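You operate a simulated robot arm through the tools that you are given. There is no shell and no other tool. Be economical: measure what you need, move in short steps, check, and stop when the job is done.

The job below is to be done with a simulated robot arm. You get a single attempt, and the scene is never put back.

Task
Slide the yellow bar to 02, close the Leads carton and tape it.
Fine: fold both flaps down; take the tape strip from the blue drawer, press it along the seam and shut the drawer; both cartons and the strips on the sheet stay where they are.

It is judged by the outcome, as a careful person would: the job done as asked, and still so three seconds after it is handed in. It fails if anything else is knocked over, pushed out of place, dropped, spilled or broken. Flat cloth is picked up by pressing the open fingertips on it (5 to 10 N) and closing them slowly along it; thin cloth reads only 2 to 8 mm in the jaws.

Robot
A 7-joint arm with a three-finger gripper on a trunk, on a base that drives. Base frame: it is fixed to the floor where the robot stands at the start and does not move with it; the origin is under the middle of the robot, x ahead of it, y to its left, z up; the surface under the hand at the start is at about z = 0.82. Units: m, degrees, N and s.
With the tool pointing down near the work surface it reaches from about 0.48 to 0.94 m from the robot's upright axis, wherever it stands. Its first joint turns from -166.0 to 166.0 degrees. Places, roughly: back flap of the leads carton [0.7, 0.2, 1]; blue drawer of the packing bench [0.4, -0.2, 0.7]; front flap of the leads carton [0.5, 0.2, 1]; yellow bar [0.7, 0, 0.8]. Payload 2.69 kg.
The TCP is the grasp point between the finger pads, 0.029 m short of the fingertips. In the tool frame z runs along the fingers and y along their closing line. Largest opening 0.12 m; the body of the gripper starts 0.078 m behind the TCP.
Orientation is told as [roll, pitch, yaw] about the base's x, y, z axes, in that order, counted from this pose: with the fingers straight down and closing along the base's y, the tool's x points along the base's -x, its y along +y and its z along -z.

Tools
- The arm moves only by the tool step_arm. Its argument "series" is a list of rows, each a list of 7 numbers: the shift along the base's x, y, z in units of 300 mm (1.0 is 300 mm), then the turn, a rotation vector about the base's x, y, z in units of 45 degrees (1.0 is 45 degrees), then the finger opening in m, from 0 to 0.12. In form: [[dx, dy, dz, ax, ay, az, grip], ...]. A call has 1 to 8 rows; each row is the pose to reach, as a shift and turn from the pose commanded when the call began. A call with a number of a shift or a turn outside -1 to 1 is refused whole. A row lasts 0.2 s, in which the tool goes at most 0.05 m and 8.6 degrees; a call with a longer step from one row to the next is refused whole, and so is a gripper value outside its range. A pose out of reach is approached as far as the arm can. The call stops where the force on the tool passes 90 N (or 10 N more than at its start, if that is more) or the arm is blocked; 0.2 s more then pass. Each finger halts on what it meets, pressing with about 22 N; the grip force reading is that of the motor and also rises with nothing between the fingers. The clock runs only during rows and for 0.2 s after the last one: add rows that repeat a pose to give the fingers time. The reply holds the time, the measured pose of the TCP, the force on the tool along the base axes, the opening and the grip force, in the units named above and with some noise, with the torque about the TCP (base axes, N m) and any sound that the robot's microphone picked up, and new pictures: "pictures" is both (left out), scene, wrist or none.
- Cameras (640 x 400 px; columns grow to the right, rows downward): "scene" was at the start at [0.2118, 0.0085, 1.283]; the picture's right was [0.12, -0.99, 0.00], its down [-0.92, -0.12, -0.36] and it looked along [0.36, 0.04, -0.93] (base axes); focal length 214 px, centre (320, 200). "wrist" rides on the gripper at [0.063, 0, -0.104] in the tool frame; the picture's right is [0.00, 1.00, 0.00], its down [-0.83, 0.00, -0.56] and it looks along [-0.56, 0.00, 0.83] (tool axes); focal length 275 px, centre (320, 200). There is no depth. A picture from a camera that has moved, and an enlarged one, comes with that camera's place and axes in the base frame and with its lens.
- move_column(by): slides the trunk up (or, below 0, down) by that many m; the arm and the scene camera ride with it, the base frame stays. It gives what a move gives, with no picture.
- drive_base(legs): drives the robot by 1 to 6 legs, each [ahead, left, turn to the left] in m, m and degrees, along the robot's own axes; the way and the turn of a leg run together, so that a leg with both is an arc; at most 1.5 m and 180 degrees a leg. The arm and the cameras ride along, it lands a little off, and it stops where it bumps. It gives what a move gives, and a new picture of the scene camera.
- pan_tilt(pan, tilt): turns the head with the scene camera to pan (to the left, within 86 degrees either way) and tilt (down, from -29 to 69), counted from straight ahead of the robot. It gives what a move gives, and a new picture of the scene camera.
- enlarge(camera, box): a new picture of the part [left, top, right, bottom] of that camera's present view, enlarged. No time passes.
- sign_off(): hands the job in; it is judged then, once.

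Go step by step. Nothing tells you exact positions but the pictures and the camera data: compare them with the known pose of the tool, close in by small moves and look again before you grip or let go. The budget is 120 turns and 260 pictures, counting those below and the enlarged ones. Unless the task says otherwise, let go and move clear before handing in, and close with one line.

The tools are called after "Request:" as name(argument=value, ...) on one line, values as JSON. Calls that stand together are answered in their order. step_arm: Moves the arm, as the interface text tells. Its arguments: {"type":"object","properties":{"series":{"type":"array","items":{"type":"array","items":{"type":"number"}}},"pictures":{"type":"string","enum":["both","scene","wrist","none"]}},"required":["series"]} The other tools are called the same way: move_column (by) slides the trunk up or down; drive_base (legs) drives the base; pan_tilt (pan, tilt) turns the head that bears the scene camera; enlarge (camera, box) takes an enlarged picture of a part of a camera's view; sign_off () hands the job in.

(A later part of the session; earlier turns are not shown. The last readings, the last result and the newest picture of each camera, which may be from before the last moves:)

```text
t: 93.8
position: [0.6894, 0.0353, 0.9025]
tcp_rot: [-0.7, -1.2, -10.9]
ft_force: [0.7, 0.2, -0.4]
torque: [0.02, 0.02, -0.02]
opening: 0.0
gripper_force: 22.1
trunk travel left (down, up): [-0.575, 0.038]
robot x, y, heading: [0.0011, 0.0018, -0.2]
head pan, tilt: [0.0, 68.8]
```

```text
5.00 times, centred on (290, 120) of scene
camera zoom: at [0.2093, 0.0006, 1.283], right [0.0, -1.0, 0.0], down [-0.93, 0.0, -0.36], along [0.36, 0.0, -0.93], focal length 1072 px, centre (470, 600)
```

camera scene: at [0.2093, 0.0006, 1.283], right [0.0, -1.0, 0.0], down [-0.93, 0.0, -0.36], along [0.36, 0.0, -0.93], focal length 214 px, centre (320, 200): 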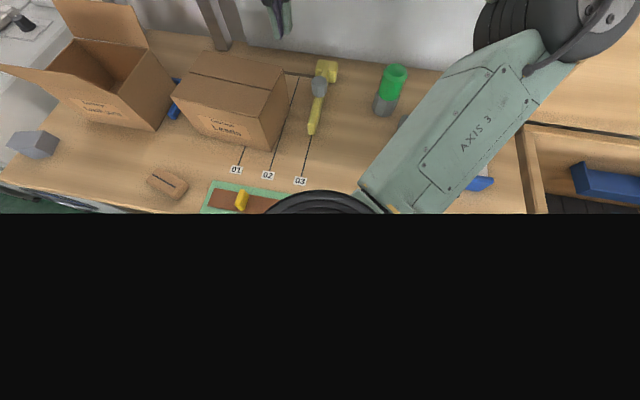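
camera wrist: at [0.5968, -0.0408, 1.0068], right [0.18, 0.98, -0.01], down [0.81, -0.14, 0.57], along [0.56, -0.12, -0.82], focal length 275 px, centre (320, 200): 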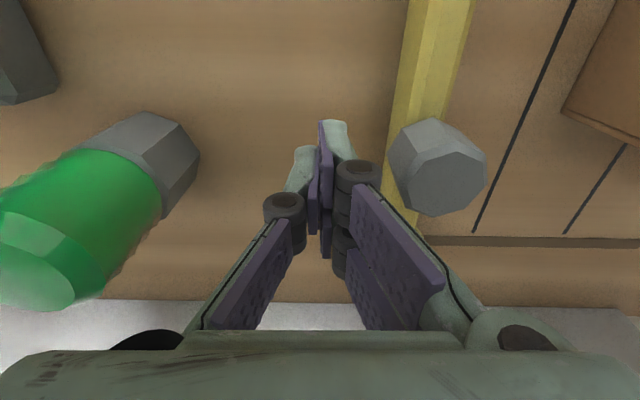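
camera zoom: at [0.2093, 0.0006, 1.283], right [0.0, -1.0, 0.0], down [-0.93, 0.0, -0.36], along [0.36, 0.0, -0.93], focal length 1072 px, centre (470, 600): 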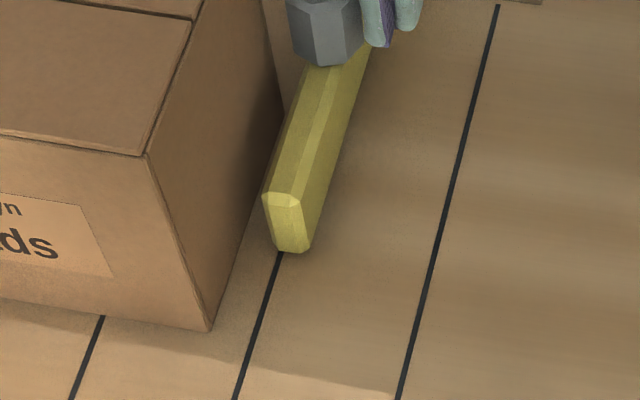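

6 mm to go; the carton corner also matches the earlier picture to within a millimetre or so.

Request:
step_arm(series=[[0.002, 0.01, 0, 0, 0, 0, 0], [0.004, 0.02, 0, 0, 0, 0, 0], [0.004, 0.02, 0, 0, 0, 0, 0]], pictures="none")

Request:
enlarge(camera="scene", box=[250, 80, 330, 160])

```text
t: 94.6
position: [0.6911, 0.0407, 0.9015]
tcp_rot: [-0.7, -1.1, -10.9]
ft_force: [-1.5, 0.0, -0.2]
torque: [0.02, -0.02, 0.02]
opening: 0.0001
gripper_force: 22.3
trunk travel left (down, up): [-0.575, 0.038]
robot x, y, heading: [-0.0027, 0.0008, -0.2]
head pan, tilt: [0.0, 68.8]
```

```text
5.00 times, centred on (290, 120) of scene
camera zoom: at [0.2092, 0.0005, 1.283], right [0.0, -1.0, 0.0], down [-0.93, 0.0, -0.36], along [0.36, 0.0, -0.93], focal length 1072 px, centre (470, 600)
```

zoom: 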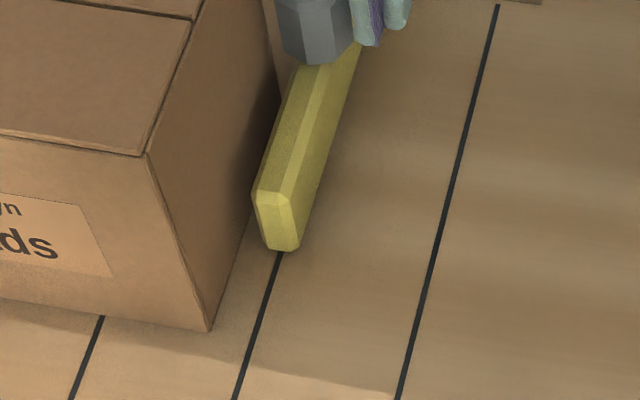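

The bar is centred on 02 again. Backing off and rising before anything else moves.

Request:
step_arm(series=[[-0.02, -0.1, 0, 0, 0, 0, 0], [-0.02, -0.1, 0.15, 0, 0, 0, 0], [-0.02, -0.1, 0.3, 0, 0, 0, 0], [-0.02, -0.12, 0.45, 0, 0, 0, 0], [-0.1, -0.15, 0.58, 0, 0, 0, 0], [-0.22, -0.2, 0.65, 0, 0, 0, 0], [-0.35, -0.25, 0.7, 0, 0, 0, 0], [-0.47, -0.3, 0.72, 0, 0, 0, 0]], pictures="none")

```text
t: 96.4
position: [0.5488, -0.0478, 1.1193]
tcp_rot: [-0.8, -1.2, -10.9]
ft_force: [-0.6, 0.5, 0.0]
torque: [0.02, -0.02, 0.04]
opening: 0.0
gripper_force: 21.9
trunk travel left (down, up): [-0.575, 0.038]
robot x, y, heading: [-0.0005, -0.0017, -0.1]
head pan, tilt: [0.0, 68.8]
```

Request:
drive_base(legs=[[-0.45, 0, 0]])

Request:
pan_tilt(pan=10, tilt=45)

```text
t: 99.2
position: [0.0951, -0.0468, 1.1182]
tcp_rot: [-0.8, -1.0, -11.0]
ft_force: [-0.4, 0.1, 0.4]
torque: [0.0, -0.06, -0.02]
opening: 0.0
gripper_force: 21.7
trunk travel left (down, up): [-0.575, 0.038]
robot x, y, heading: [-0.457, 0.0043, -0.1]
head pan, tilt: [0.0, 68.8]
camera scene: at [-0.2451, 0.0018, 1.2831], right [0.0, -1.0, 0.0], down [-0.93, 0.0, -0.36], along [0.36, 0.0, -0.93], focal length 214 px, centre (320, 200)
```

scene: 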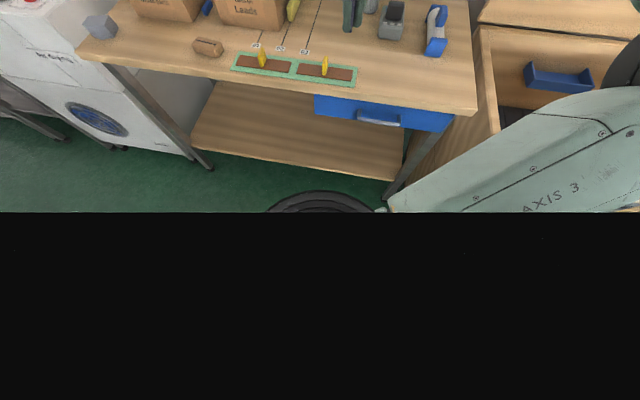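

```text
t: 100.0
position: [0.0952, -0.0466, 1.1187]
tcp_rot: [-0.8, -1.1, -11.0]
ft_force: [-0.4, 1.0, 0.2]
torque: [-0.02, 0.0, 0.02]
opening: 0.0
gripper_force: 22.1
trunk travel left (down, up): [-0.575, 0.038]
robot x, y, heading: [-0.4588, -0.0019, -0.3]
head pan, tilt: [10.0, 45.0]
camera scene: at [-0.2206, 0.0157, 1.3118], right [0.17, -0.99, 0.0], down [-0.7, -0.12, -0.71], along [0.7, 0.12, -0.71], focal length 214 px, centre (320, 200)
```

scene: 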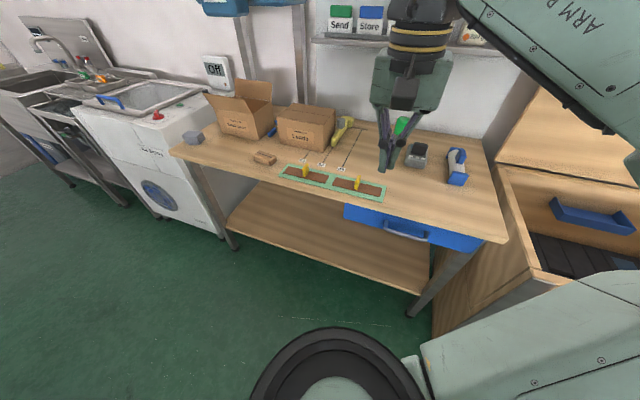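

Request:
enlarge(camera="scene", box=[320, 170, 500, 280])

Request:
enlarge(camera="wrist", box=[120, 0, 520, 250])

```text
3.56 times, centred on (410, 225) of scene
camera zoom: at [-0.2206, 0.0157, 1.3118], right [0.17, -0.99, 0.0], down [-0.7, -0.12, -0.71], along [0.7, 0.12, -0.71], focal length 763 px, centre (0, 111)
```

zoom: 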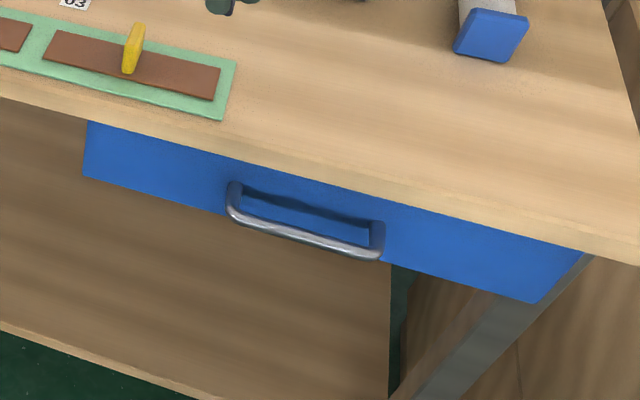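

```text
1.60 times, centred on (320, 125) of wrist
camera zoom: at [0.0309, -0.0333, 1.223], right [0.19, 0.98, -0.01], down [0.81, -0.14, 0.57], along [0.56, -0.12, -0.82], focal length 440 px, centre (320, 320)
```

zoom: 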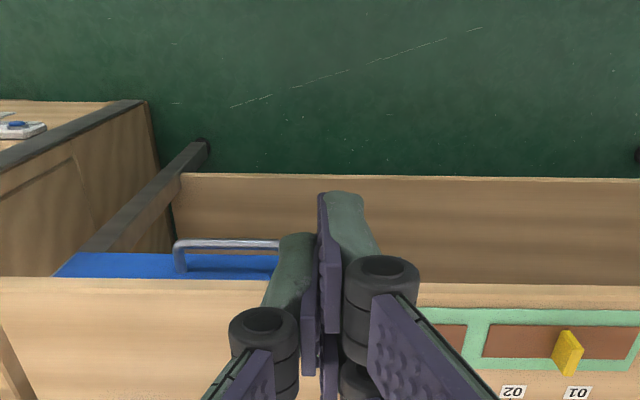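

The drawer handle is a U-bar with its middle at about (0.227, -0.186, 0.75) and a gap of about 28 mm behind it. I'll hook it from above with closed, slightly tilted fingers.

Request:
step_arm(series=[[0.05, -0.1, 0.0, 0, 0, 0, 0], [0.1, -0.2, -0.06, -0.02, -0.1, 0, 0], [0.15, -0.3, -0.14, -0.04, -0.2, 0, 0], [0.2, -0.38, -0.26, -0.06, -0.3, 0, 0], [0.22, -0.43, -0.4, -0.065, -0.327, 0, 0], [0.22, -0.43, -0.52, -0.065, -0.327, 0, 0], [0.22, -0.43, -0.52, -0.065, -0.327, 0, 0]], pictures="both")

```text
t: 101.7
position: [0.1609, -0.1746, 0.9612]
tcp_rot: [-0.9, -16.2, -10.9]
ft_force: [-0.4, -0.4, 0.4]
torque: [-0.02, 0.0, -0.02]
opening: 0.0
gripper_force: 22.0
trunk travel left (down, up): [-0.575, 0.038]
robot x, y, heading: [-0.4566, -0.0001, -0.3]
head pan, tilt: [10.0, 45.0]
camera scene: at [-0.2206, 0.0158, 1.3118], right [0.17, -0.99, 0.0], down [-0.7, -0.12, -0.71], along [0.7, 0.12, -0.71], focal length 214 px, centre (320, 200)
camera wrist: at [0.0728, -0.156, 1.0451], right [0.19, 0.98, -0.02], down [0.63, -0.11, 0.76], along [0.75, -0.15, -0.64], focal length 275 px, centre (320, 200)
```

scene: 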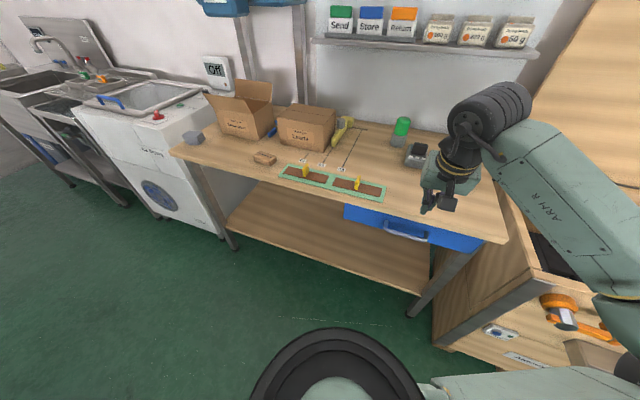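
wrist: 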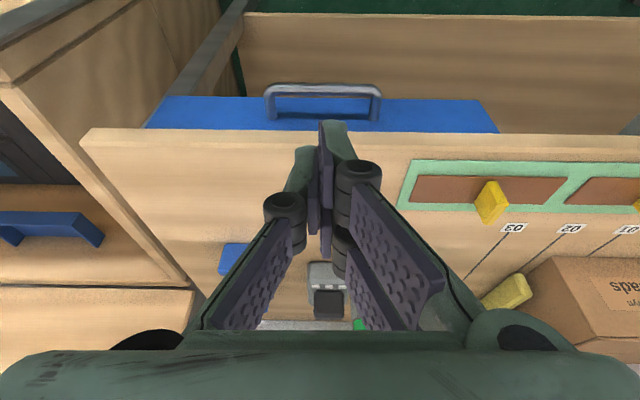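

The handle position is confirmed. Moving down to just above the gap.

Request:
step_arm(series=[[0.1, -0.01, -0.1, 0.01, 0.05, 0, 0], [0.2, -0.03, -0.2, 0.02, 0.1, 0, 0], [0.266, -0.045, -0.32, 0.027, 0.135, 0, 0], [0.266, -0.045, -0.44, 0.027, 0.135, 0, 0], [0.266, -0.045, -0.52, 0.027, 0.135, 0, 0], [0.266, -0.045, -0.52, 0.027, 0.135, 0, 0]], pictures="both")

Request:
enlarge(camera="scene", box=[360, 140, 500, 260])

```text
t: 102.8
position: [0.242, -0.1901, 0.8442]
tcp_rot: [-0.8, -12.2, -10.9]
ft_force: [-37.2, 8.1, 57.5]
torque: [0.05, 0.43, 0.08]
opening: 0.0004
gripper_force: 28.8
trunk travel left (down, up): [-0.575, 0.038]
robot x, y, heading: [-0.4597, -0.001, -0.2]
head pan, tilt: [10.0, 45.0]
stopped in row 5: the force on the tool passed its limit at 116 N (the readings are from after the stop); the commanded pose is now the measured one
camera scene: at [-0.2291, 0.0175, 1.3145], right [0.17, -0.99, 0.0], down [-0.69, -0.12, -0.71], along [0.7, 0.12, -0.7], focal length 214 px, centre (320, 200)
camera wrist: at [0.1595, -0.1731, 0.9342], right [0.19, 0.98, -0.02], down [0.68, -0.12, 0.72], along [0.71, -0.14, -0.69], focal length 275 px, centre (320, 200)
```

scene: 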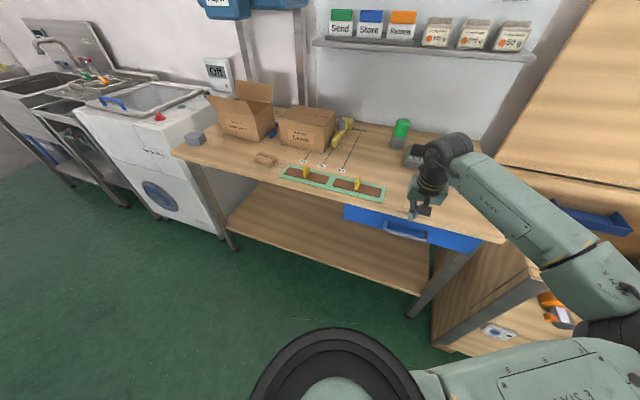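
wrist: 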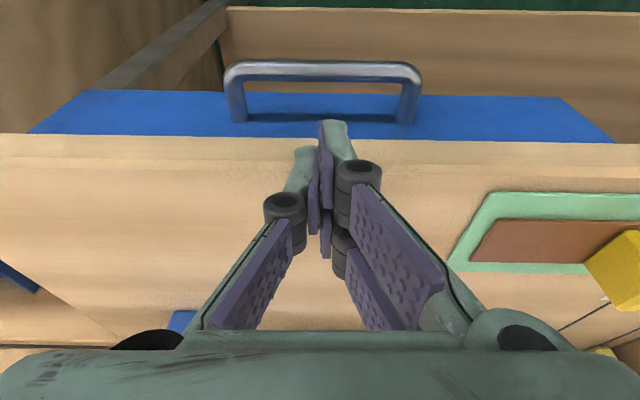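

```text
3.33 times, centred on (430, 200) of scene
camera zoom: at [-0.2291, 0.0175, 1.3145], right [0.17, -0.99, 0.0], down [-0.69, -0.12, -0.71], along [0.7, 0.12, -0.7], focal length 715 px, centre (-47, 200)
```

zoom: 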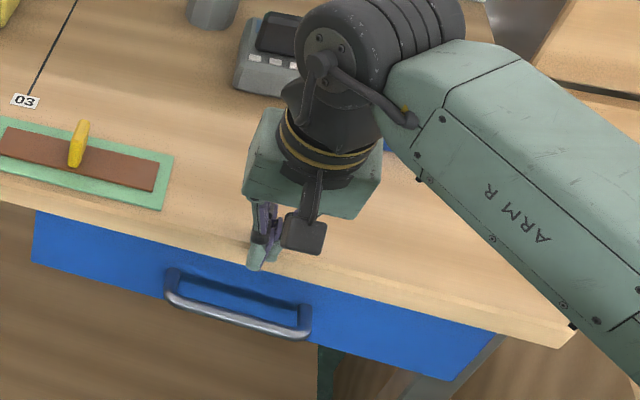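

The tabletop overhangs the gap, so hooking from above won't work. I'll back off and instead grip the bar horizontally, fingers above and below, tool pointing at the drawer.

Request:
step_arm(series=[[-0.05, 0, 0.08, 0.02, 0.1, 0, 0], [-0.18, 0.02, 0.16, 0.04, 0.2, 0, 0], [-0.32, 0.04, 0.2, 0.05, 0.27, 0, 0], [-0.36, 0.04, 0.2, 0.05, 0.27, -0.18, 0], [-0.36, 0.04, 0.2, 0.05, 0.27, -0.36, 0], [-0.36, 0.04, 0.2, 0.05, 0.27, -0.54, 0.02], [-0.36, 0.04, 0.2, 0.05, 0.27, -0.72, 0.04], [-0.36, 0.04, 0.2, 0.05, 0.27, -0.9, 0.05]], pictures="none")

```text
t: 104.6
position: [0.139, -0.1805, 0.8929]
tcp_rot: [-5.2, -0.4, -51.3]
ft_force: [1.0, -0.5, -0.9]
torque: [-0.02, 0.03, 0.0]
opening: 0.0498
gripper_force: 0.1
trunk travel left (down, up): [-0.575, 0.038]
robot x, y, heading: [-0.4549, -0.0008, -0.1]
head pan, tilt: [10.0, 45.0]
```

Request:
step_arm(series=[[-0.03, 0, 0.03, 0, 0, -0.18, 0.05], [-0.06, 0, 0.06, 0, 0, -0.36, 0.05], [-0.1, 0, 0.1, 0, 0, -0.54, 0.05], [-0.15, 0, 0.15, 0, 0, -0.72, 0.05], [-0.15, 0, 0.15, 0, 0, -0.9, 0.05], [-0.15, 0, 0.15, 0, 0, -1.0, 0.05]], pictures="wrist")

```text
t: 106.0
position: [0.0939, -0.1803, 0.9364]
tcp_rot: [-5.0, -0.5, -96.4]
ft_force: [1.1, 0.7, -0.1]
torque: [0.0, 0.04, 0.0]
opening: 0.05
gripper_force: 0.0
trunk travel left (down, up): [-0.575, 0.038]
robot x, y, heading: [-0.4593, 0.0026, -0.3]
head pan, tilt: [10.0, 45.0]
camera wrist: at [0.1094, -0.1174, 1.0432], right [0.99, -0.1, -0.09], down [-0.04, -0.83, 0.56], along [-0.13, -0.55, -0.82], focal length 275 px, centre (320, 200)
```

wrist: 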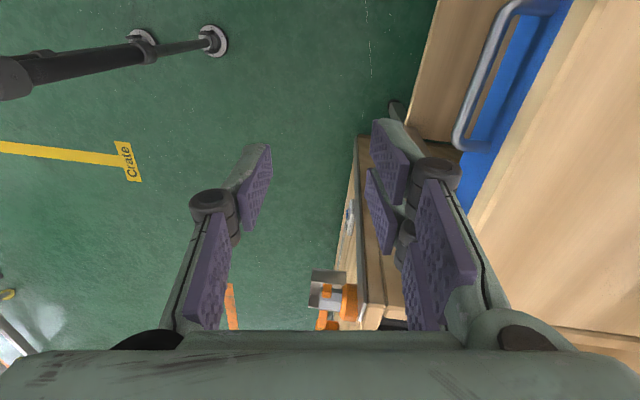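

Request:
drive_base(legs=[[-0.13, 0, 0]])

Request:
step_arm(series=[[0, 0, 0, 0, 0, -0.1, 0.05], [0.05, 0, 0, 0, 0, -0.1, 0.05], [0.15, 0, 0, 0, 0, -0.1, 0.05], [0.25, 0, 0, 0, 0, -0.1, 0.05]], pictures="none")

Request:
step_arm(series=[[0, 0, 0, -0.035, -0.176, 0, 0.05], [0, 0, 0, -0.07, -0.353, 0, 0.05], [0, 0, 0, -0.105, -0.53, 0, 0.05], [0, 0, 0, -0.14, -0.706, 0, 0.05], [0, 0, 0, -0.175, -0.882, 0, 0.05], [0, 0, 0, -0.195, -0.98, 0, 0.05]], pictures="none")

```text
t: 107.3
position: [-0.037, -0.1797, 0.9388]
tcp_rot: [-5.0, -0.4, -96.2]
ft_force: [0.2, -0.8, -0.8]
torque: [0.01, -0.03, 0.02]
opening: 0.05
gripper_force: 0.0
trunk travel left (down, up): [-0.575, 0.038]
robot x, y, heading: [-0.587, -0.0012, -0.2]
head pan, tilt: [10.0, 45.0]
camera scene: at [-0.3524, 0.0163, 1.312], right [0.17, -0.99, 0.0], down [-0.7, -0.12, -0.71], along [0.7, 0.12, -0.71], focal length 214 px, centre (320, 200)
```

scene: 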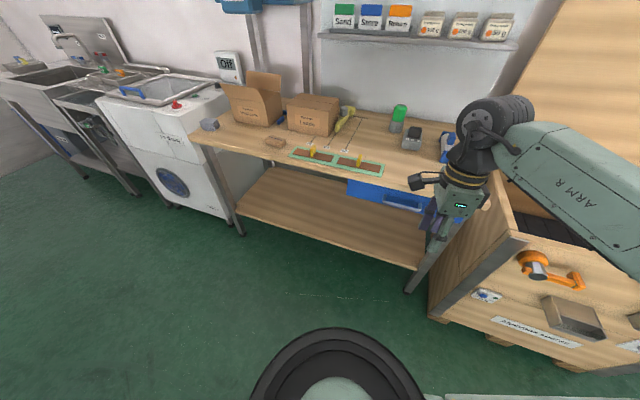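

```text
t: 108.3
position: [0.0379, -0.1792, 0.939]
tcp_rot: [-5.2, -0.4, -100.6]
ft_force: [0.7, -1.1, 0.4]
torque: [0.02, 0.03, 0.02]
opening: 0.0504
gripper_force: 0.0
trunk travel left (down, up): [-0.575, 0.038]
robot x, y, heading: [-0.5896, 0.002, -0.3]
head pan, tilt: [10.0, 45.0]
```

```text
t: 109.7
position: [0.0394, -0.1799, 0.9374]
tcp_rot: [40.0, -0.7, -101.2]
ft_force: [-0.5, -0.1, -0.7]
torque: [-0.02, 0.02, -0.03]
opening: 0.0499
gripper_force: 0.0
trunk travel left (down, up): [-0.575, 0.038]
robot x, y, heading: [-0.5908, 0.0033, -0.1]
head pan, tilt: [10.0, 45.0]
```

Request:
step_arm(series=[[0, 0, 0, -0.035, -0.176, 0, 0.05], [0, 0, 0, -0.07, -0.353, 0, 0.05], [0, 0, 0, -0.105, -0.53, 0, 0.05], [0, 0, 0, -0.14, -0.706, 0, 0.05], [0, 0, 0, -0.175, -0.882, 0, 0.05], [0, 0, 0, -0.195, -0.98, 0, 0.05]], pictures="both")

```text
t: 111.1
position: [0.0792, -0.214, 0.9315]
tcp_rot: [85.0, -0.6, -101.6]
ft_force: [1.0, 0.5, 0.4]
torque: [-0.02, 0.0, 0.01]
opening: 0.0502
gripper_force: 0.1
out of reach, approached as far as the arm can: row 2, 3, 4, 5, 6
trunk travel left (down, up): [-0.575, 0.038]
robot x, y, heading: [-0.5894, -0.0003, -0.3]
head pan, tilt: [10.0, 45.0]
camera scene: at [-0.3516, 0.0164, 1.3119], right [0.17, -0.99, 0.0], down [-0.7, -0.12, -0.71], along [0.7, 0.12, -0.71], focal length 214 px, centre (320, 200)
camera wrist: at [-0.0108, -0.1316, 0.9396], right [0.09, 0.0, 1.0], down [-0.71, -0.7, 0.06], along [0.7, -0.71, -0.06], focal length 275 px, centre (320, 200)
```

scene: 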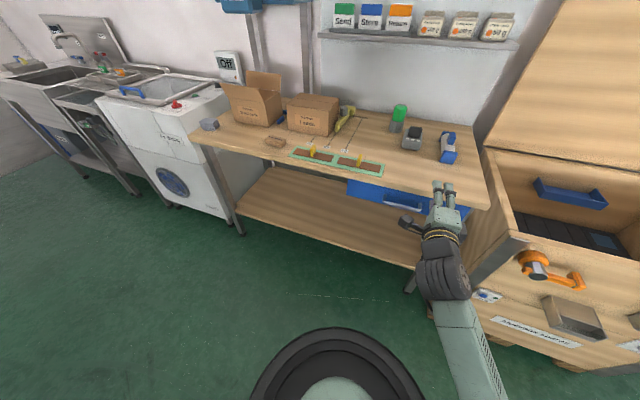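
wrist: 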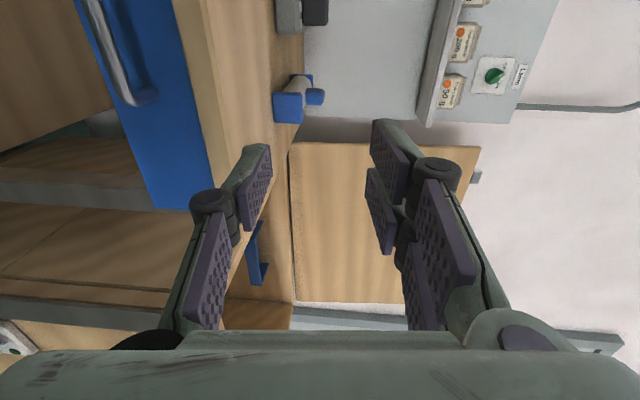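

The tool now points at the drawer. Lowering the trunk brings it to handle height.

Request:
move_column(by=-0.185)

Request:
step_arm(series=[[0.05, 0.04, 0, -0.01, -0.05, 0, 0.05], [0.12, 0.08, 0, -0.022, -0.11, 0, 0.05], [0.2, 0.09, 0, -0.022, -0.11, 0, 0.05], [0.25, 0.09, 0, -0.022, -0.11, 0, 0.05], [0.25, 0.09, 0, -0.022, -0.11, 0, 0.05]], pictures="both")

```text
t: 113.1
position: [0.0796, -0.2144, 0.7439]
tcp_rot: [84.9, -0.6, -101.6]
ft_force: [0.1, 0.5, 0.7]
torque: [-0.02, 0.0, 0.03]
opening: 0.0501
gripper_force: 0.1
trunk travel left (down, up): [-0.39, 0.223]
robot x, y, heading: [-0.5856, 0.0034, 0.1]
head pan, tilt: [10.0, 45.0]
```

```text
t: 114.5
position: [0.1495, -0.1923, 0.8132]
tcp_rot: [94.9, -5.2, -102.0]
ft_force: [-0.2, 1.0, 0.6]
torque: [-0.01, 0.01, -0.03]
opening: 0.05
gripper_force: 0.2
trunk travel left (down, up): [-0.39, 0.223]
robot x, y, heading: [-0.587, 0.0007, -0.4]
head pan, tilt: [10.0, 45.0]
stopped in row 5: the arm was blocked; the commanded pose is now the measured one
camera scene: at [-0.364, 0.0207, 1.1409], right [0.17, -0.99, 0.01], down [-0.69, -0.12, -0.72], along [0.71, 0.12, -0.7], focal length 214 px, centre (320, 200)
camera wrist: at [0.0609, -0.1094, 0.799], right [-0.06, 0.11, 0.99], down [-0.72, -0.7, 0.03], along [0.69, -0.71, 0.12], focal length 275 px, centre (320, 200)
```

scene: 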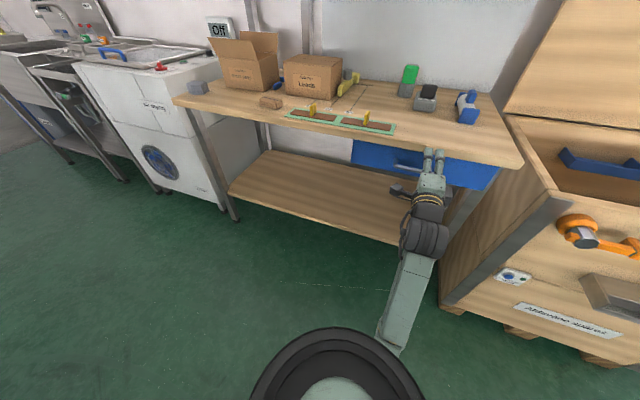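
wrist: 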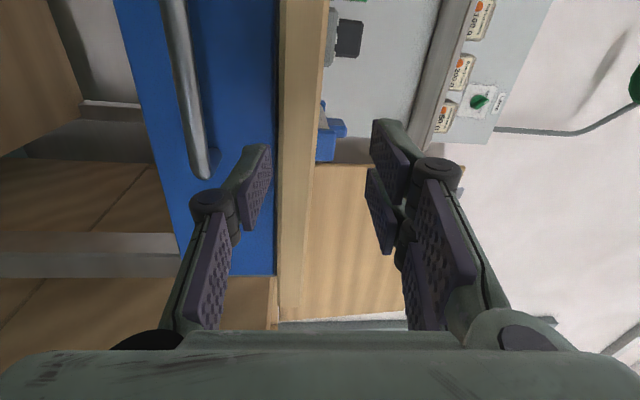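

The arm's elbow is low and gets blocked in this pose. I'll use a 45-degree tool tilt instead, which still lets the fingers pinch the bar from below and above; raising and re-tilting.

Request:
move_column(by=0.12)

Request:
step_arm(series=[[-0.06, 0, 0.0, 0.03, 0.15, 0, 0.05], [-0.12, 0, 0.0, 0.06, 0.32, 0, 0.05], [-0.2, 0, 0.0, 0.1, 0.5, 0, 0.05], [-0.25, 0, 0.0, 0.13, 0.67, 0, 0.05], [-0.25, 0, 0.0, 0.165, 0.84, 0, 0.05], [-0.25, 0, 0.0, 0.19, 0.97, 0, 0.05]], pictures="both")

```text
t: 116.0
position: [0.1555, -0.1947, 0.9052]
tcp_rot: [93.7, -4.5, -102.0]
ft_force: [0.5, -0.5, -0.3]
torque: [-0.02, 0.03, -0.01]
opening: 0.0502
gripper_force: 0.1
trunk travel left (down, up): [-0.51, 0.103]
robot x, y, heading: [-0.5883, 0.0003, -0.2]
head pan, tilt: [10.0, 45.0]
```

```text
t: 117.4
position: [0.0813, -0.1936, 0.9056]
tcp_rot: [49.0, -3.9, -98.6]
ft_force: [-0.5, 0.1, -0.2]
torque: [-0.07, -0.02, 0.01]
opening: 0.0501
gripper_force: 0.1
trunk travel left (down, up): [-0.51, 0.103]
robot x, y, heading: [-0.5856, 0.0018, -0.0]
head pan, tilt: [10.0, 45.0]
camera scene: at [-0.3518, 0.0163, 1.2468], right [0.17, -0.99, 0.0], down [-0.7, -0.12, -0.71], along [0.7, 0.12, -0.71], focal length 214 px, centre (320, 200)
camera wrist: at [0.0125, -0.1148, 0.9706], right [0.66, -0.04, 0.75], down [-0.53, -0.73, 0.42], along [0.53, -0.68, -0.5], focal length 275 px, centre (320, 200)
```

scene: 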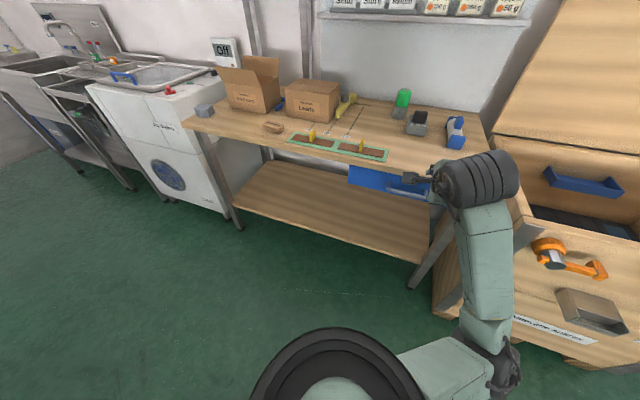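
wrist: 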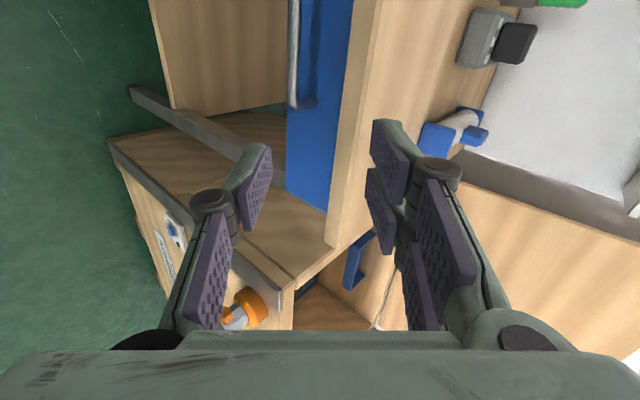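

The hand now points 40 degrees below horizontal toward the drawer, fingers closing above/below. Approaching the bar.

Request:
step_arm(series=[[0.03, 0.02, -0.1, 0, 0, 0, 0.04], [0.08, 0.04, -0.22, 0, 0, 0, 0.035], [0.15, 0.05, -0.33, 0, 0, 0, 0.035], [0.23, 0.05, -0.39, 0, 0, 0, 0.035], [0.3, 0.05, -0.39, 0, 0, 0, 0.035], [0.3, 0.05, -0.39, 0, 0, 0, 0.035]], pictures="both")

Request:
enlarge(camera="scene", box=[340, 130, 500, 250])

```text
t: 118.8
position: [0.1706, -0.1789, 0.7876]
tcp_rot: [49.0, -4.0, -98.5]
ft_force: [-0.4, 0.0, 0.4]
torque: [0.01, 0.02, 0.0]
opening: 0.0348
gripper_force: 0.0
trunk travel left (down, up): [-0.51, 0.103]
robot x, y, heading: [-0.5892, -0.001, -0.4]
head pan, tilt: [10.0, 45.0]
camera scene: at [-0.3518, 0.0162, 1.2468], right [0.17, -0.99, 0.0], down [-0.7, -0.12, -0.71], along [0.7, 0.12, -0.71], focal length 214 px, centre (320, 200)
camera wrist: at [0.1022, -0.1002, 0.8522], right [0.66, -0.04, 0.75], down [-0.53, -0.73, 0.42], along [0.53, -0.68, -0.5], focal length 275 px, centre (320, 200)
```

scene: 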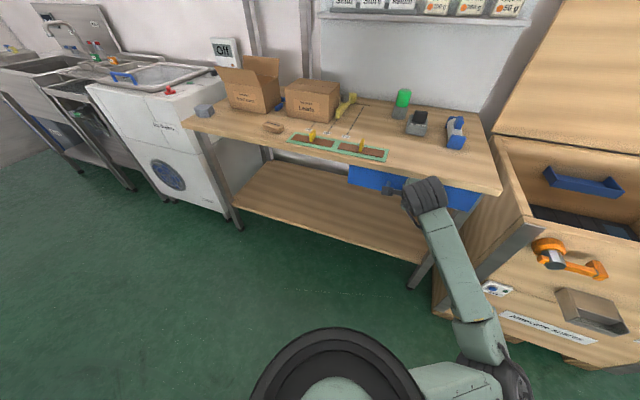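
wrist: 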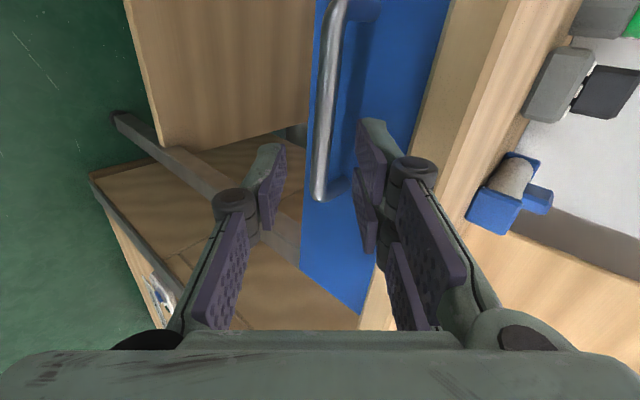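

```text
3.33 times, centred on (420, 190) of scene
camera zoom: at [-0.3518, 0.0162, 1.2468], right [0.17, -0.99, 0.0], down [-0.7, -0.12, -0.71], along [0.7, 0.12, -0.71], focal length 715 px, centre (-13, 233)
```

zoom: 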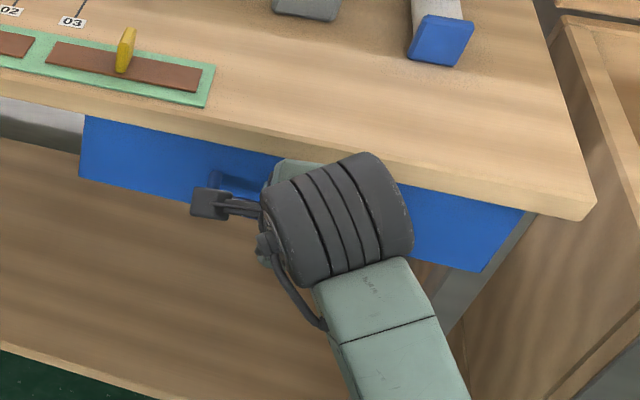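

The bar lies between the fingers in the wrist view. Advancing 60 mm along the tool axis, then closing.

Request:
step_arm(series=[[0.05, -0.01, -0.038, 0, 0, 0, 0.035], [0.1, -0.02, -0.076, 0, 0, 0, 0.035], [0.157, -0.031, -0.12, 0, 0, 0, 0.035], [0.157, -0.031, -0.12, 0, 0, 0, 0.035]], pictures="wrist")

```text
t: 119.8
position: [0.2171, -0.1902, 0.7542]
tcp_rot: [49.1, -4.0, -98.6]
ft_force: [0.1, -0.1, 0.3]
torque: [-0.02, 0.03, 0.03]
opening: 0.035
gripper_force: 0.0
trunk travel left (down, up): [-0.51, 0.103]
robot x, y, heading: [-0.5896, 0.0006, -0.1]
head pan, tilt: [10.0, 45.0]
camera wrist: at [0.1494, -0.1103, 0.8177], right [0.66, -0.04, 0.75], down [-0.53, -0.73, 0.42], along [0.53, -0.68, -0.5], focal length 275 px, centre (320, 200)
```

wrist: 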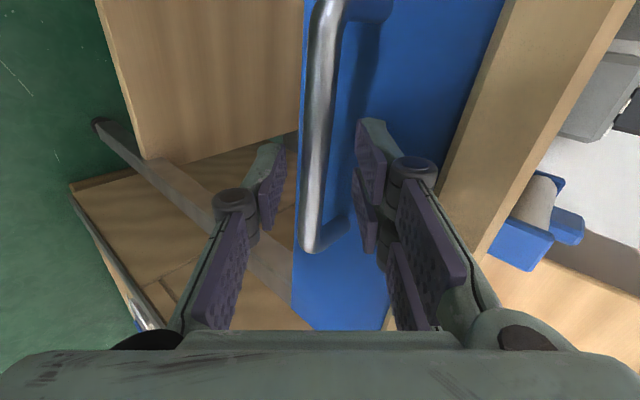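

Request:
step_arm(series=[[0, 0, 0, 0, 0, 0, 0.02], [0, 0, 0, 0, 0, 0, 0.005], [0, 0, 0, 0, 0, 0, 0.0], [0, 0, 0, 0, 0, 0, 0.0]], pictures="wrist")

```text
t: 120.8
position: [0.2168, -0.1882, 0.7519]
tcp_rot: [48.9, -3.8, -98.7]
ft_force: [-14.7, 2.4, -8.3]
torque: [0.7, 0.35, -0.96]
opening: 0.0164
gripper_force: 42.2
trunk travel left (down, up): [-0.51, 0.103]
robot x, y, heading: [-0.5903, 0.0043, -0.1]
head pan, tilt: [10.0, 45.0]
camera wrist: at [0.1489, -0.1103, 0.8169], right [0.66, -0.05, 0.75], down [-0.53, -0.73, 0.42], along [0.53, -0.68, -0.51], focal length 275 px, centre (320, 200)
```

wrist: 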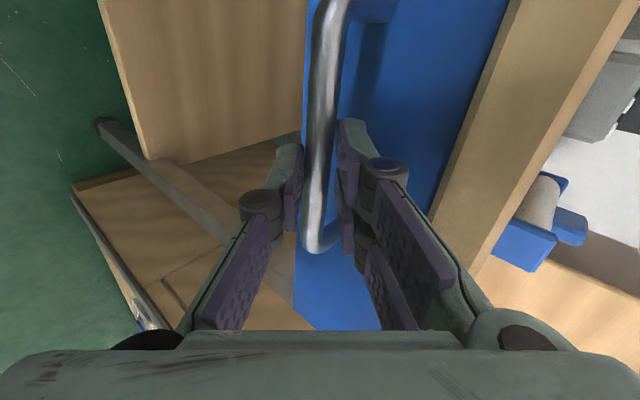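

The bar is gripped (16 mm). Pulling the drawer slowly along its axis.

Request:
step_arm(series=[[-0.05, 0.01, 0, 0, 0, 0, 0], [-0.1, 0.02, 0, 0, 0, 0, 0], [-0.15, 0.03, 0, 0, 0, 0, 0], [-0.2, 0.04, 0, 0, 0, 0, 0], [-0.26, 0.052, 0, 0, 0, 0, 0], [-0.32, 0.064, 0, 0, 0, 0, 0]], pictures="scene")

```text
t: 122.2
position: [0.1206, -0.1691, 0.7516]
tcp_rot: [49.0, -4.0, -98.5]
ft_force: [-0.3, 4.5, -8.8]
torque: [0.38, 0.24, -1.52]
opening: 0.0161
gripper_force: 41.9
trunk travel left (down, up): [-0.51, 0.103]
robot x, y, heading: [-0.5911, -0.0007, -0.0]
head pan, tilt: [10.0, 45.0]
camera scene: at [-0.3511, 0.0163, 1.2467], right [0.17, -0.99, 0.0], down [-0.7, -0.12, -0.71], along [0.7, 0.12, -0.71], focal length 214 px, centre (320, 200)
```

scene: 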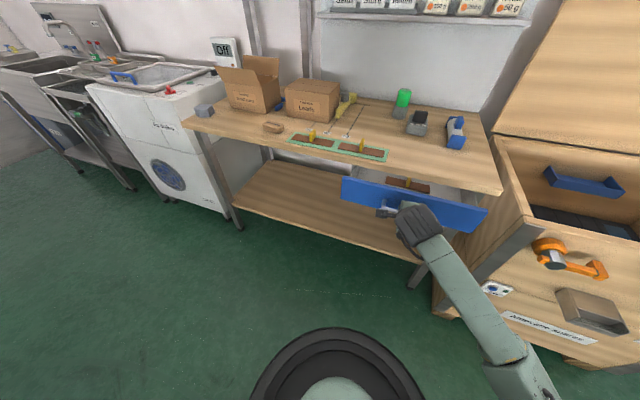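

It opens, and inside is a brown strip with a yellow tab. Pulling about 10 cm more.

Request:
step_arm(series=[[-0.05, 0.01, 0, 0, 0, 0, 0], [-0.1, 0.02, 0, 0, 0, 0, 0], [-0.15, 0.03, 0, 0, 0, 0, 0], [-0.2, 0.04, 0, 0, 0, 0, 0], [-0.26, 0.052, 0, 0, 0, 0, 0], [-0.3, 0.06, 0, 0, 0, 0, 0]], pictures="scene")

Request:
enlarge(camera="scene", box=[320, 130, 520, 260])

```text
t: 123.6
position: [0.0551, -0.1575, 0.7513]
tcp_rot: [49.1, -3.9, -98.2]
ft_force: [3.5, 19.6, -7.9]
torque: [0.83, 0.04, -1.03]
opening: 0.0162
gripper_force: 42.3
out of reach, approached as far as the arm can: row 5, 6
trunk travel left (down, up): [-0.51, 0.103]
robot x, y, heading: [-0.5857, 0.0039, -0.2]
head pan, tilt: [10.0, 45.0]
camera scene: at [-0.3511, 0.0174, 1.2467], right [0.17, -0.99, 0.0], down [-0.7, -0.12, -0.71], along [0.7, 0.12, -0.71], focal length 214 px, centre (320, 200)
```

scene: 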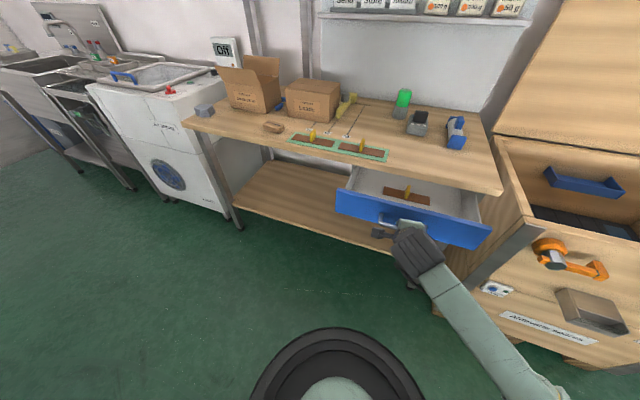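

```text
3.08 times, centred on (420, 195) of scene
camera zoom: at [-0.3511, 0.0174, 1.2467], right [0.17, -0.99, 0.0], down [-0.7, -0.12, -0.71], along [0.7, 0.12, -0.71], focal length 660 px, centre (12, 215)
```

zoom: 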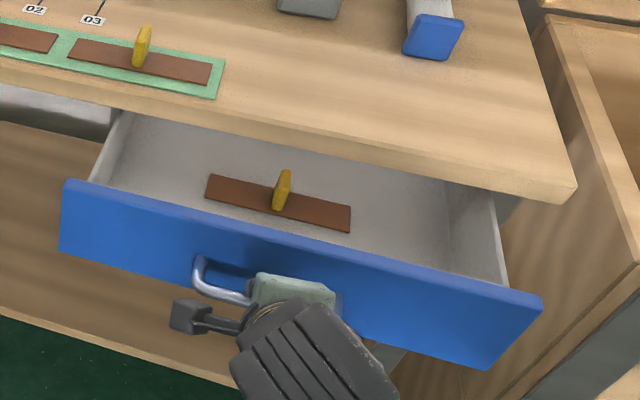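

The strip is visible, but its tab is still slightly under the tabletop. I'll back the base a further 8 cm while holding the handle.

Request:
drive_base(legs=[[-0.08, 0.012, 0]])

Request:
enlarge(camera="scene", box=[320, 130, 520, 260])

```text
t: 124.7
position: [-0.0242, -0.1445, 0.7512]
tcp_rot: [49.0, -3.8, -98.3]
ft_force: [7.2, 34.6, -4.8]
torque: [1.65, -0.23, -0.16]
opening: 0.0165
gripper_force: 41.9
trunk travel left (down, up): [-0.51, 0.103]
robot x, y, heading: [-0.6652, 0.0124, 0.0]
head pan, tilt: [10.0, 45.0]
camera scene: at [-0.4308, 0.0299, 1.2467], right [0.17, -0.99, 0.0], down [-0.7, -0.12, -0.71], along [0.7, 0.12, -0.71], focal length 214 px, centre (320, 200)
```

scene: 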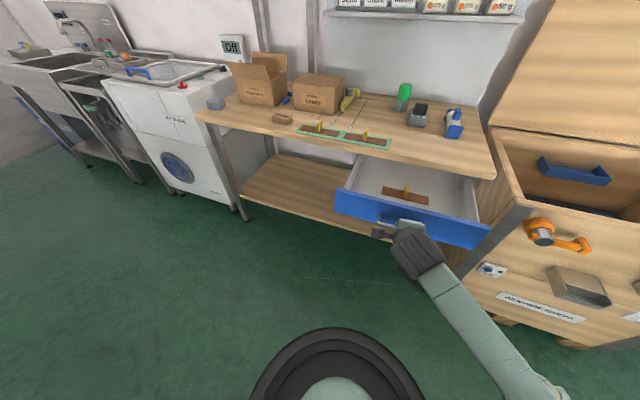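

```text
3.08 times, centred on (420, 195) of scene
camera zoom: at [-0.4308, 0.0299, 1.2467], right [0.17, -0.99, 0.0], down [-0.7, -0.12, -0.71], along [0.7, 0.12, -0.71], focal length 660 px, centre (12, 215)
```

zoom: 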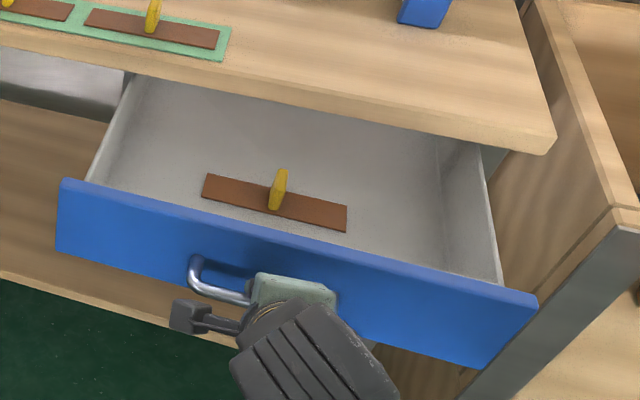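

The strip is now well clear of the tabletop, with its tab at about (0.18, -0.19). Releasing the handle and backing away along the tool axis.

Request:
step_arm(series=[[0, 0, 0, 0, 0, 0, 0.02], [0, 0, 0, 0, 0, 0, 0.04], [0, 0, 0, 0, 0, 0, 0.045], [-0.05, 0.01, 0.05, 0, 0, 0, 0.045], [-0.12, 0.02, 0.12, 0, 0, 0, 0.045], [-0.16, 0.03, 0.22, 0, 0, 0, 0.045], [-0.16, 0.03, 0.34, 0, 0, 0, 0.045], [-0.16, 0.03, 0.46, 0, 0, 0, 0.045]], pictures="scene")

```text
t: 126.5
position: [-0.0558, -0.1455, 0.8996]
tcp_rot: [48.9, -3.6, -98.2]
ft_force: [1.2, -0.1, -0.1]
torque: [-0.01, -0.02, 0.0]
opening: 0.0452
gripper_force: 0.0
out of reach, approached as far as the arm can: row 4, 5, 6, 7, 8
trunk travel left (down, up): [-0.51, 0.103]
robot x, y, heading: [-0.6628, 0.0123, -0.1]
head pan, tilt: [10.0, 45.0]
camera scene: at [-0.4315, 0.0286, 1.2468], right [0.17, -0.99, 0.0], down [-0.7, -0.12, -0.71], along [0.7, 0.12, -0.71], focal length 214 px, centre (320, 200)
```

scene: 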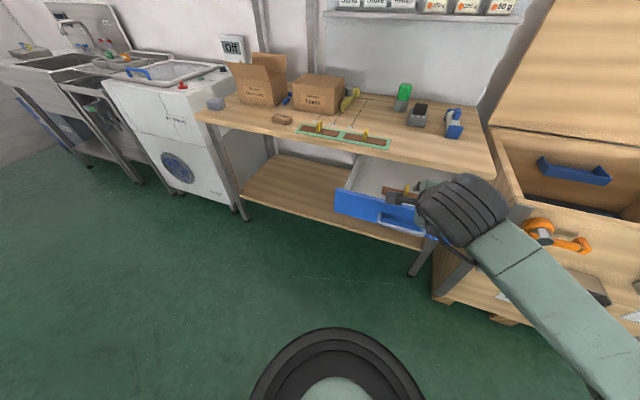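

Now turning the hand back to pointing straight down.

Request:
step_arm(series=[[0.05, 0, 0.03, 0.035, 0.176, 0, 0.045], [0.1, 0, 0.06, 0.07, 0.353, 0, 0.045], [0.15, 0, 0.1, 0.105, 0.53, 0, 0.045], [0.2, 0, 0.15, 0.14, 0.706, 0, 0.045], [0.25, 0, 0.2, 0.175, 0.882, 0, 0.045], [0.3, 0, 0.2, 0.195, 0.99, 0, 0.045]], pictures="none")

Request:
step_arm(series=[[0, 0, 0, 0, 0, 0.18, 0.045], [0, 0, 0, 0, 0, 0.36, 0.045], [0, 0, 0, 0, 0, 0.54, 0.045], [0.05, 0, 0, 0, 0, 0.72, 0.045], [0.1, 0, 0, 0, 0, 0.9, 0.045], [0.12, 0, 0, 0, 0, 1.0, 0.045]], pictures="none")

```text
t: 127.9
position: [0.0358, -0.145, 0.9587]
tcp_rot: [3.7, -0.4, -96.5]
ft_force: [0.2, 0.1, -0.5]
torque: [-0.02, 0.01, -0.03]
opening: 0.045
gripper_force: 0.1
trunk travel left (down, up): [-0.51, 0.103]
robot x, y, heading: [-0.6693, 0.017, -0.2]
head pan, tilt: [10.0, 45.0]
```

```text
t: 129.3
position: [0.0714, -0.1445, 0.9591]
tcp_rot: [3.6, -0.4, -51.4]
ft_force: [0.0, -0.9, -0.1]
torque: [-0.03, 0.0, -0.01]
opening: 0.0451
gripper_force: 0.1
trunk travel left (down, up): [-0.51, 0.103]
robot x, y, heading: [-0.6694, 0.0139, -0.3]
head pan, tilt: [10.0, 45.0]
```

Request:
step_arm(series=[[0.07, -0.03, 0, -0.014, 0.008, 0.18, 0.045], [0.14, -0.06, 0, -0.028, 0.016, 0.36, 0.045], [0.21, -0.09, 0, -0.04, 0.025, 0.54, 0.045], [0.28, -0.12, 0, -0.055, 0.033, 0.72, 0.045], [0.33, -0.138, 0, -0.069, 0.041, 0.9, 0.045], [0.33, -0.138, 0, -0.069, 0.041, 0.9, 0.045]], pictures="both")

Request:
enlarge(camera="wrist", box=[160, 0, 480, 200])

```text
t: 130.7
position: [0.1701, -0.1898, 0.9595]
tcp_rot: [0.1, -0.4, -10.9]
ft_force: [-1.4, 0.0, -0.1]
torque: [0.0, 0.02, -0.02]
opening: 0.0449
gripper_force: 0.0
trunk travel left (down, up): [-0.51, 0.103]
robot x, y, heading: [-0.6686, 0.013, -0.1]
head pan, tilt: [10.0, 45.0]
camera scene: at [-0.4314, 0.0285, 1.2468], right [0.17, -0.99, 0.0], down [-0.7, -0.12, -0.71], along [0.7, 0.12, -0.71], focal length 214 px, centre (320, 200)
camera wrist: at [0.1067, -0.1772, 1.0644], right [0.18, 0.98, 0.0], down [0.81, -0.15, 0.56], along [0.55, -0.1, -0.83], focal length 275 px, centre (320, 200)
```

scene: 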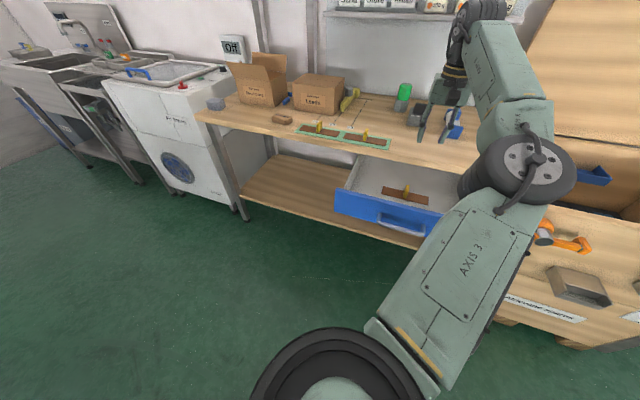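
wrist: 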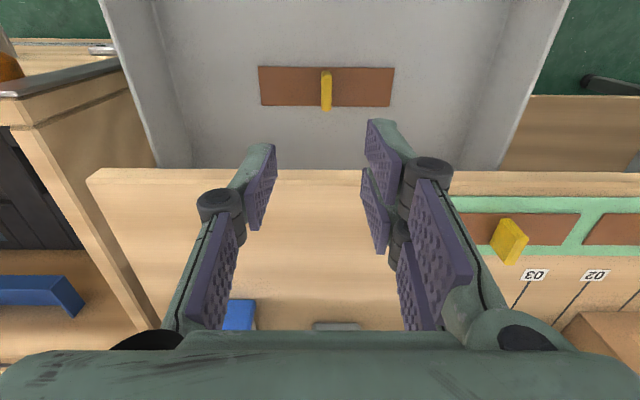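

```text
2.00 times, centred on (320, 100) of wrist
camera zoom: at [0.1067, -0.1772, 1.0644], right [0.18, 0.98, 0.0], down [0.81, -0.15, 0.56], along [0.55, -0.1, -0.83], focal length 551 px, centre (320, 400)
```

zoom: 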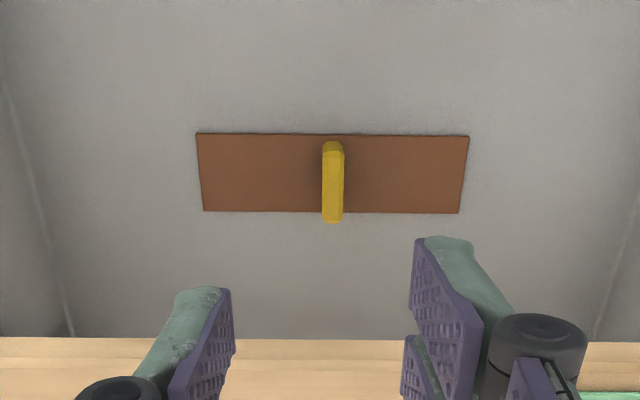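

The strip lies aligned with the hand; its centre is about (0.183, -0.183) with floor z 0.696. Descending over the tab.

Request:
step_arm(series=[[0.043, 0.025, -0.1, 0, 0, 0, 0.05], [0.043, 0.025, -0.25, 0, 0, 0, 0.05], [0.043, 0.025, -0.4, 0, 0, 0, 0.05], [0.043, 0.025, -0.53, 0, 0, 0, 0.05], [0.043, 0.025, -0.53, 0, 0, 0, 0.05]], pictures="both")

```text
t: 131.9
position: [0.1808, -0.1829, 0.7995]
tcp_rot: [0.1, -0.4, -11.1]
ft_force: [0.3, -0.5, -0.5]
torque: [0.03, 0.01, 0.02]
opening: 0.05
gripper_force: 0.1
trunk travel left (down, up): [-0.51, 0.103]
robot x, y, heading: [-0.6679, 0.0142, -0.5]
head pan, tilt: [10.0, 45.0]
camera scene: at [-0.4315, 0.0285, 1.2469], right [0.17, -0.99, 0.0], down [-0.7, -0.12, -0.71], along [0.7, 0.12, -0.71], focal length 214 px, centre (320, 200)
camera wrist: at [0.1173, -0.1705, 0.9067], right [0.19, 0.98, 0.0], down [0.81, -0.15, 0.56], along [0.55, -0.1, -0.83], focal length 275 px, centre (320, 200)
```

scene: 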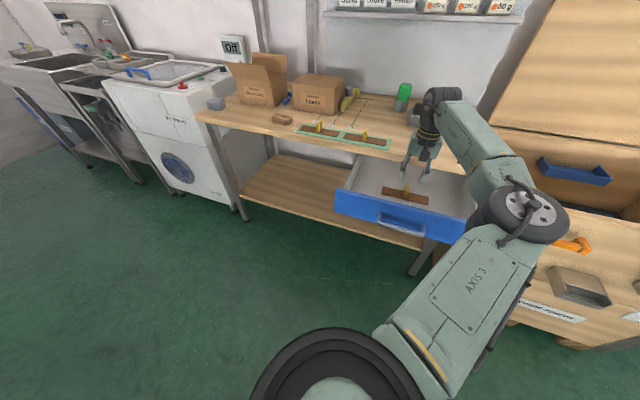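
wrist: 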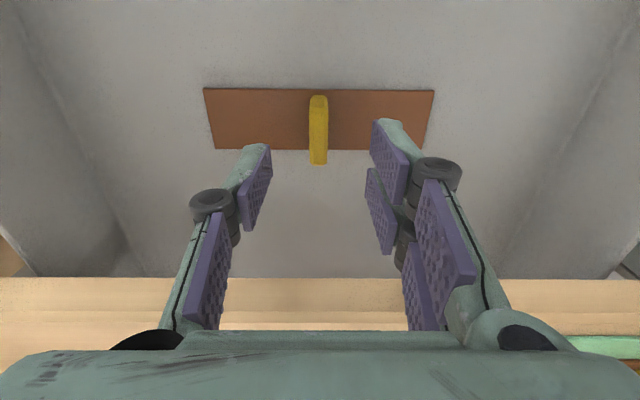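

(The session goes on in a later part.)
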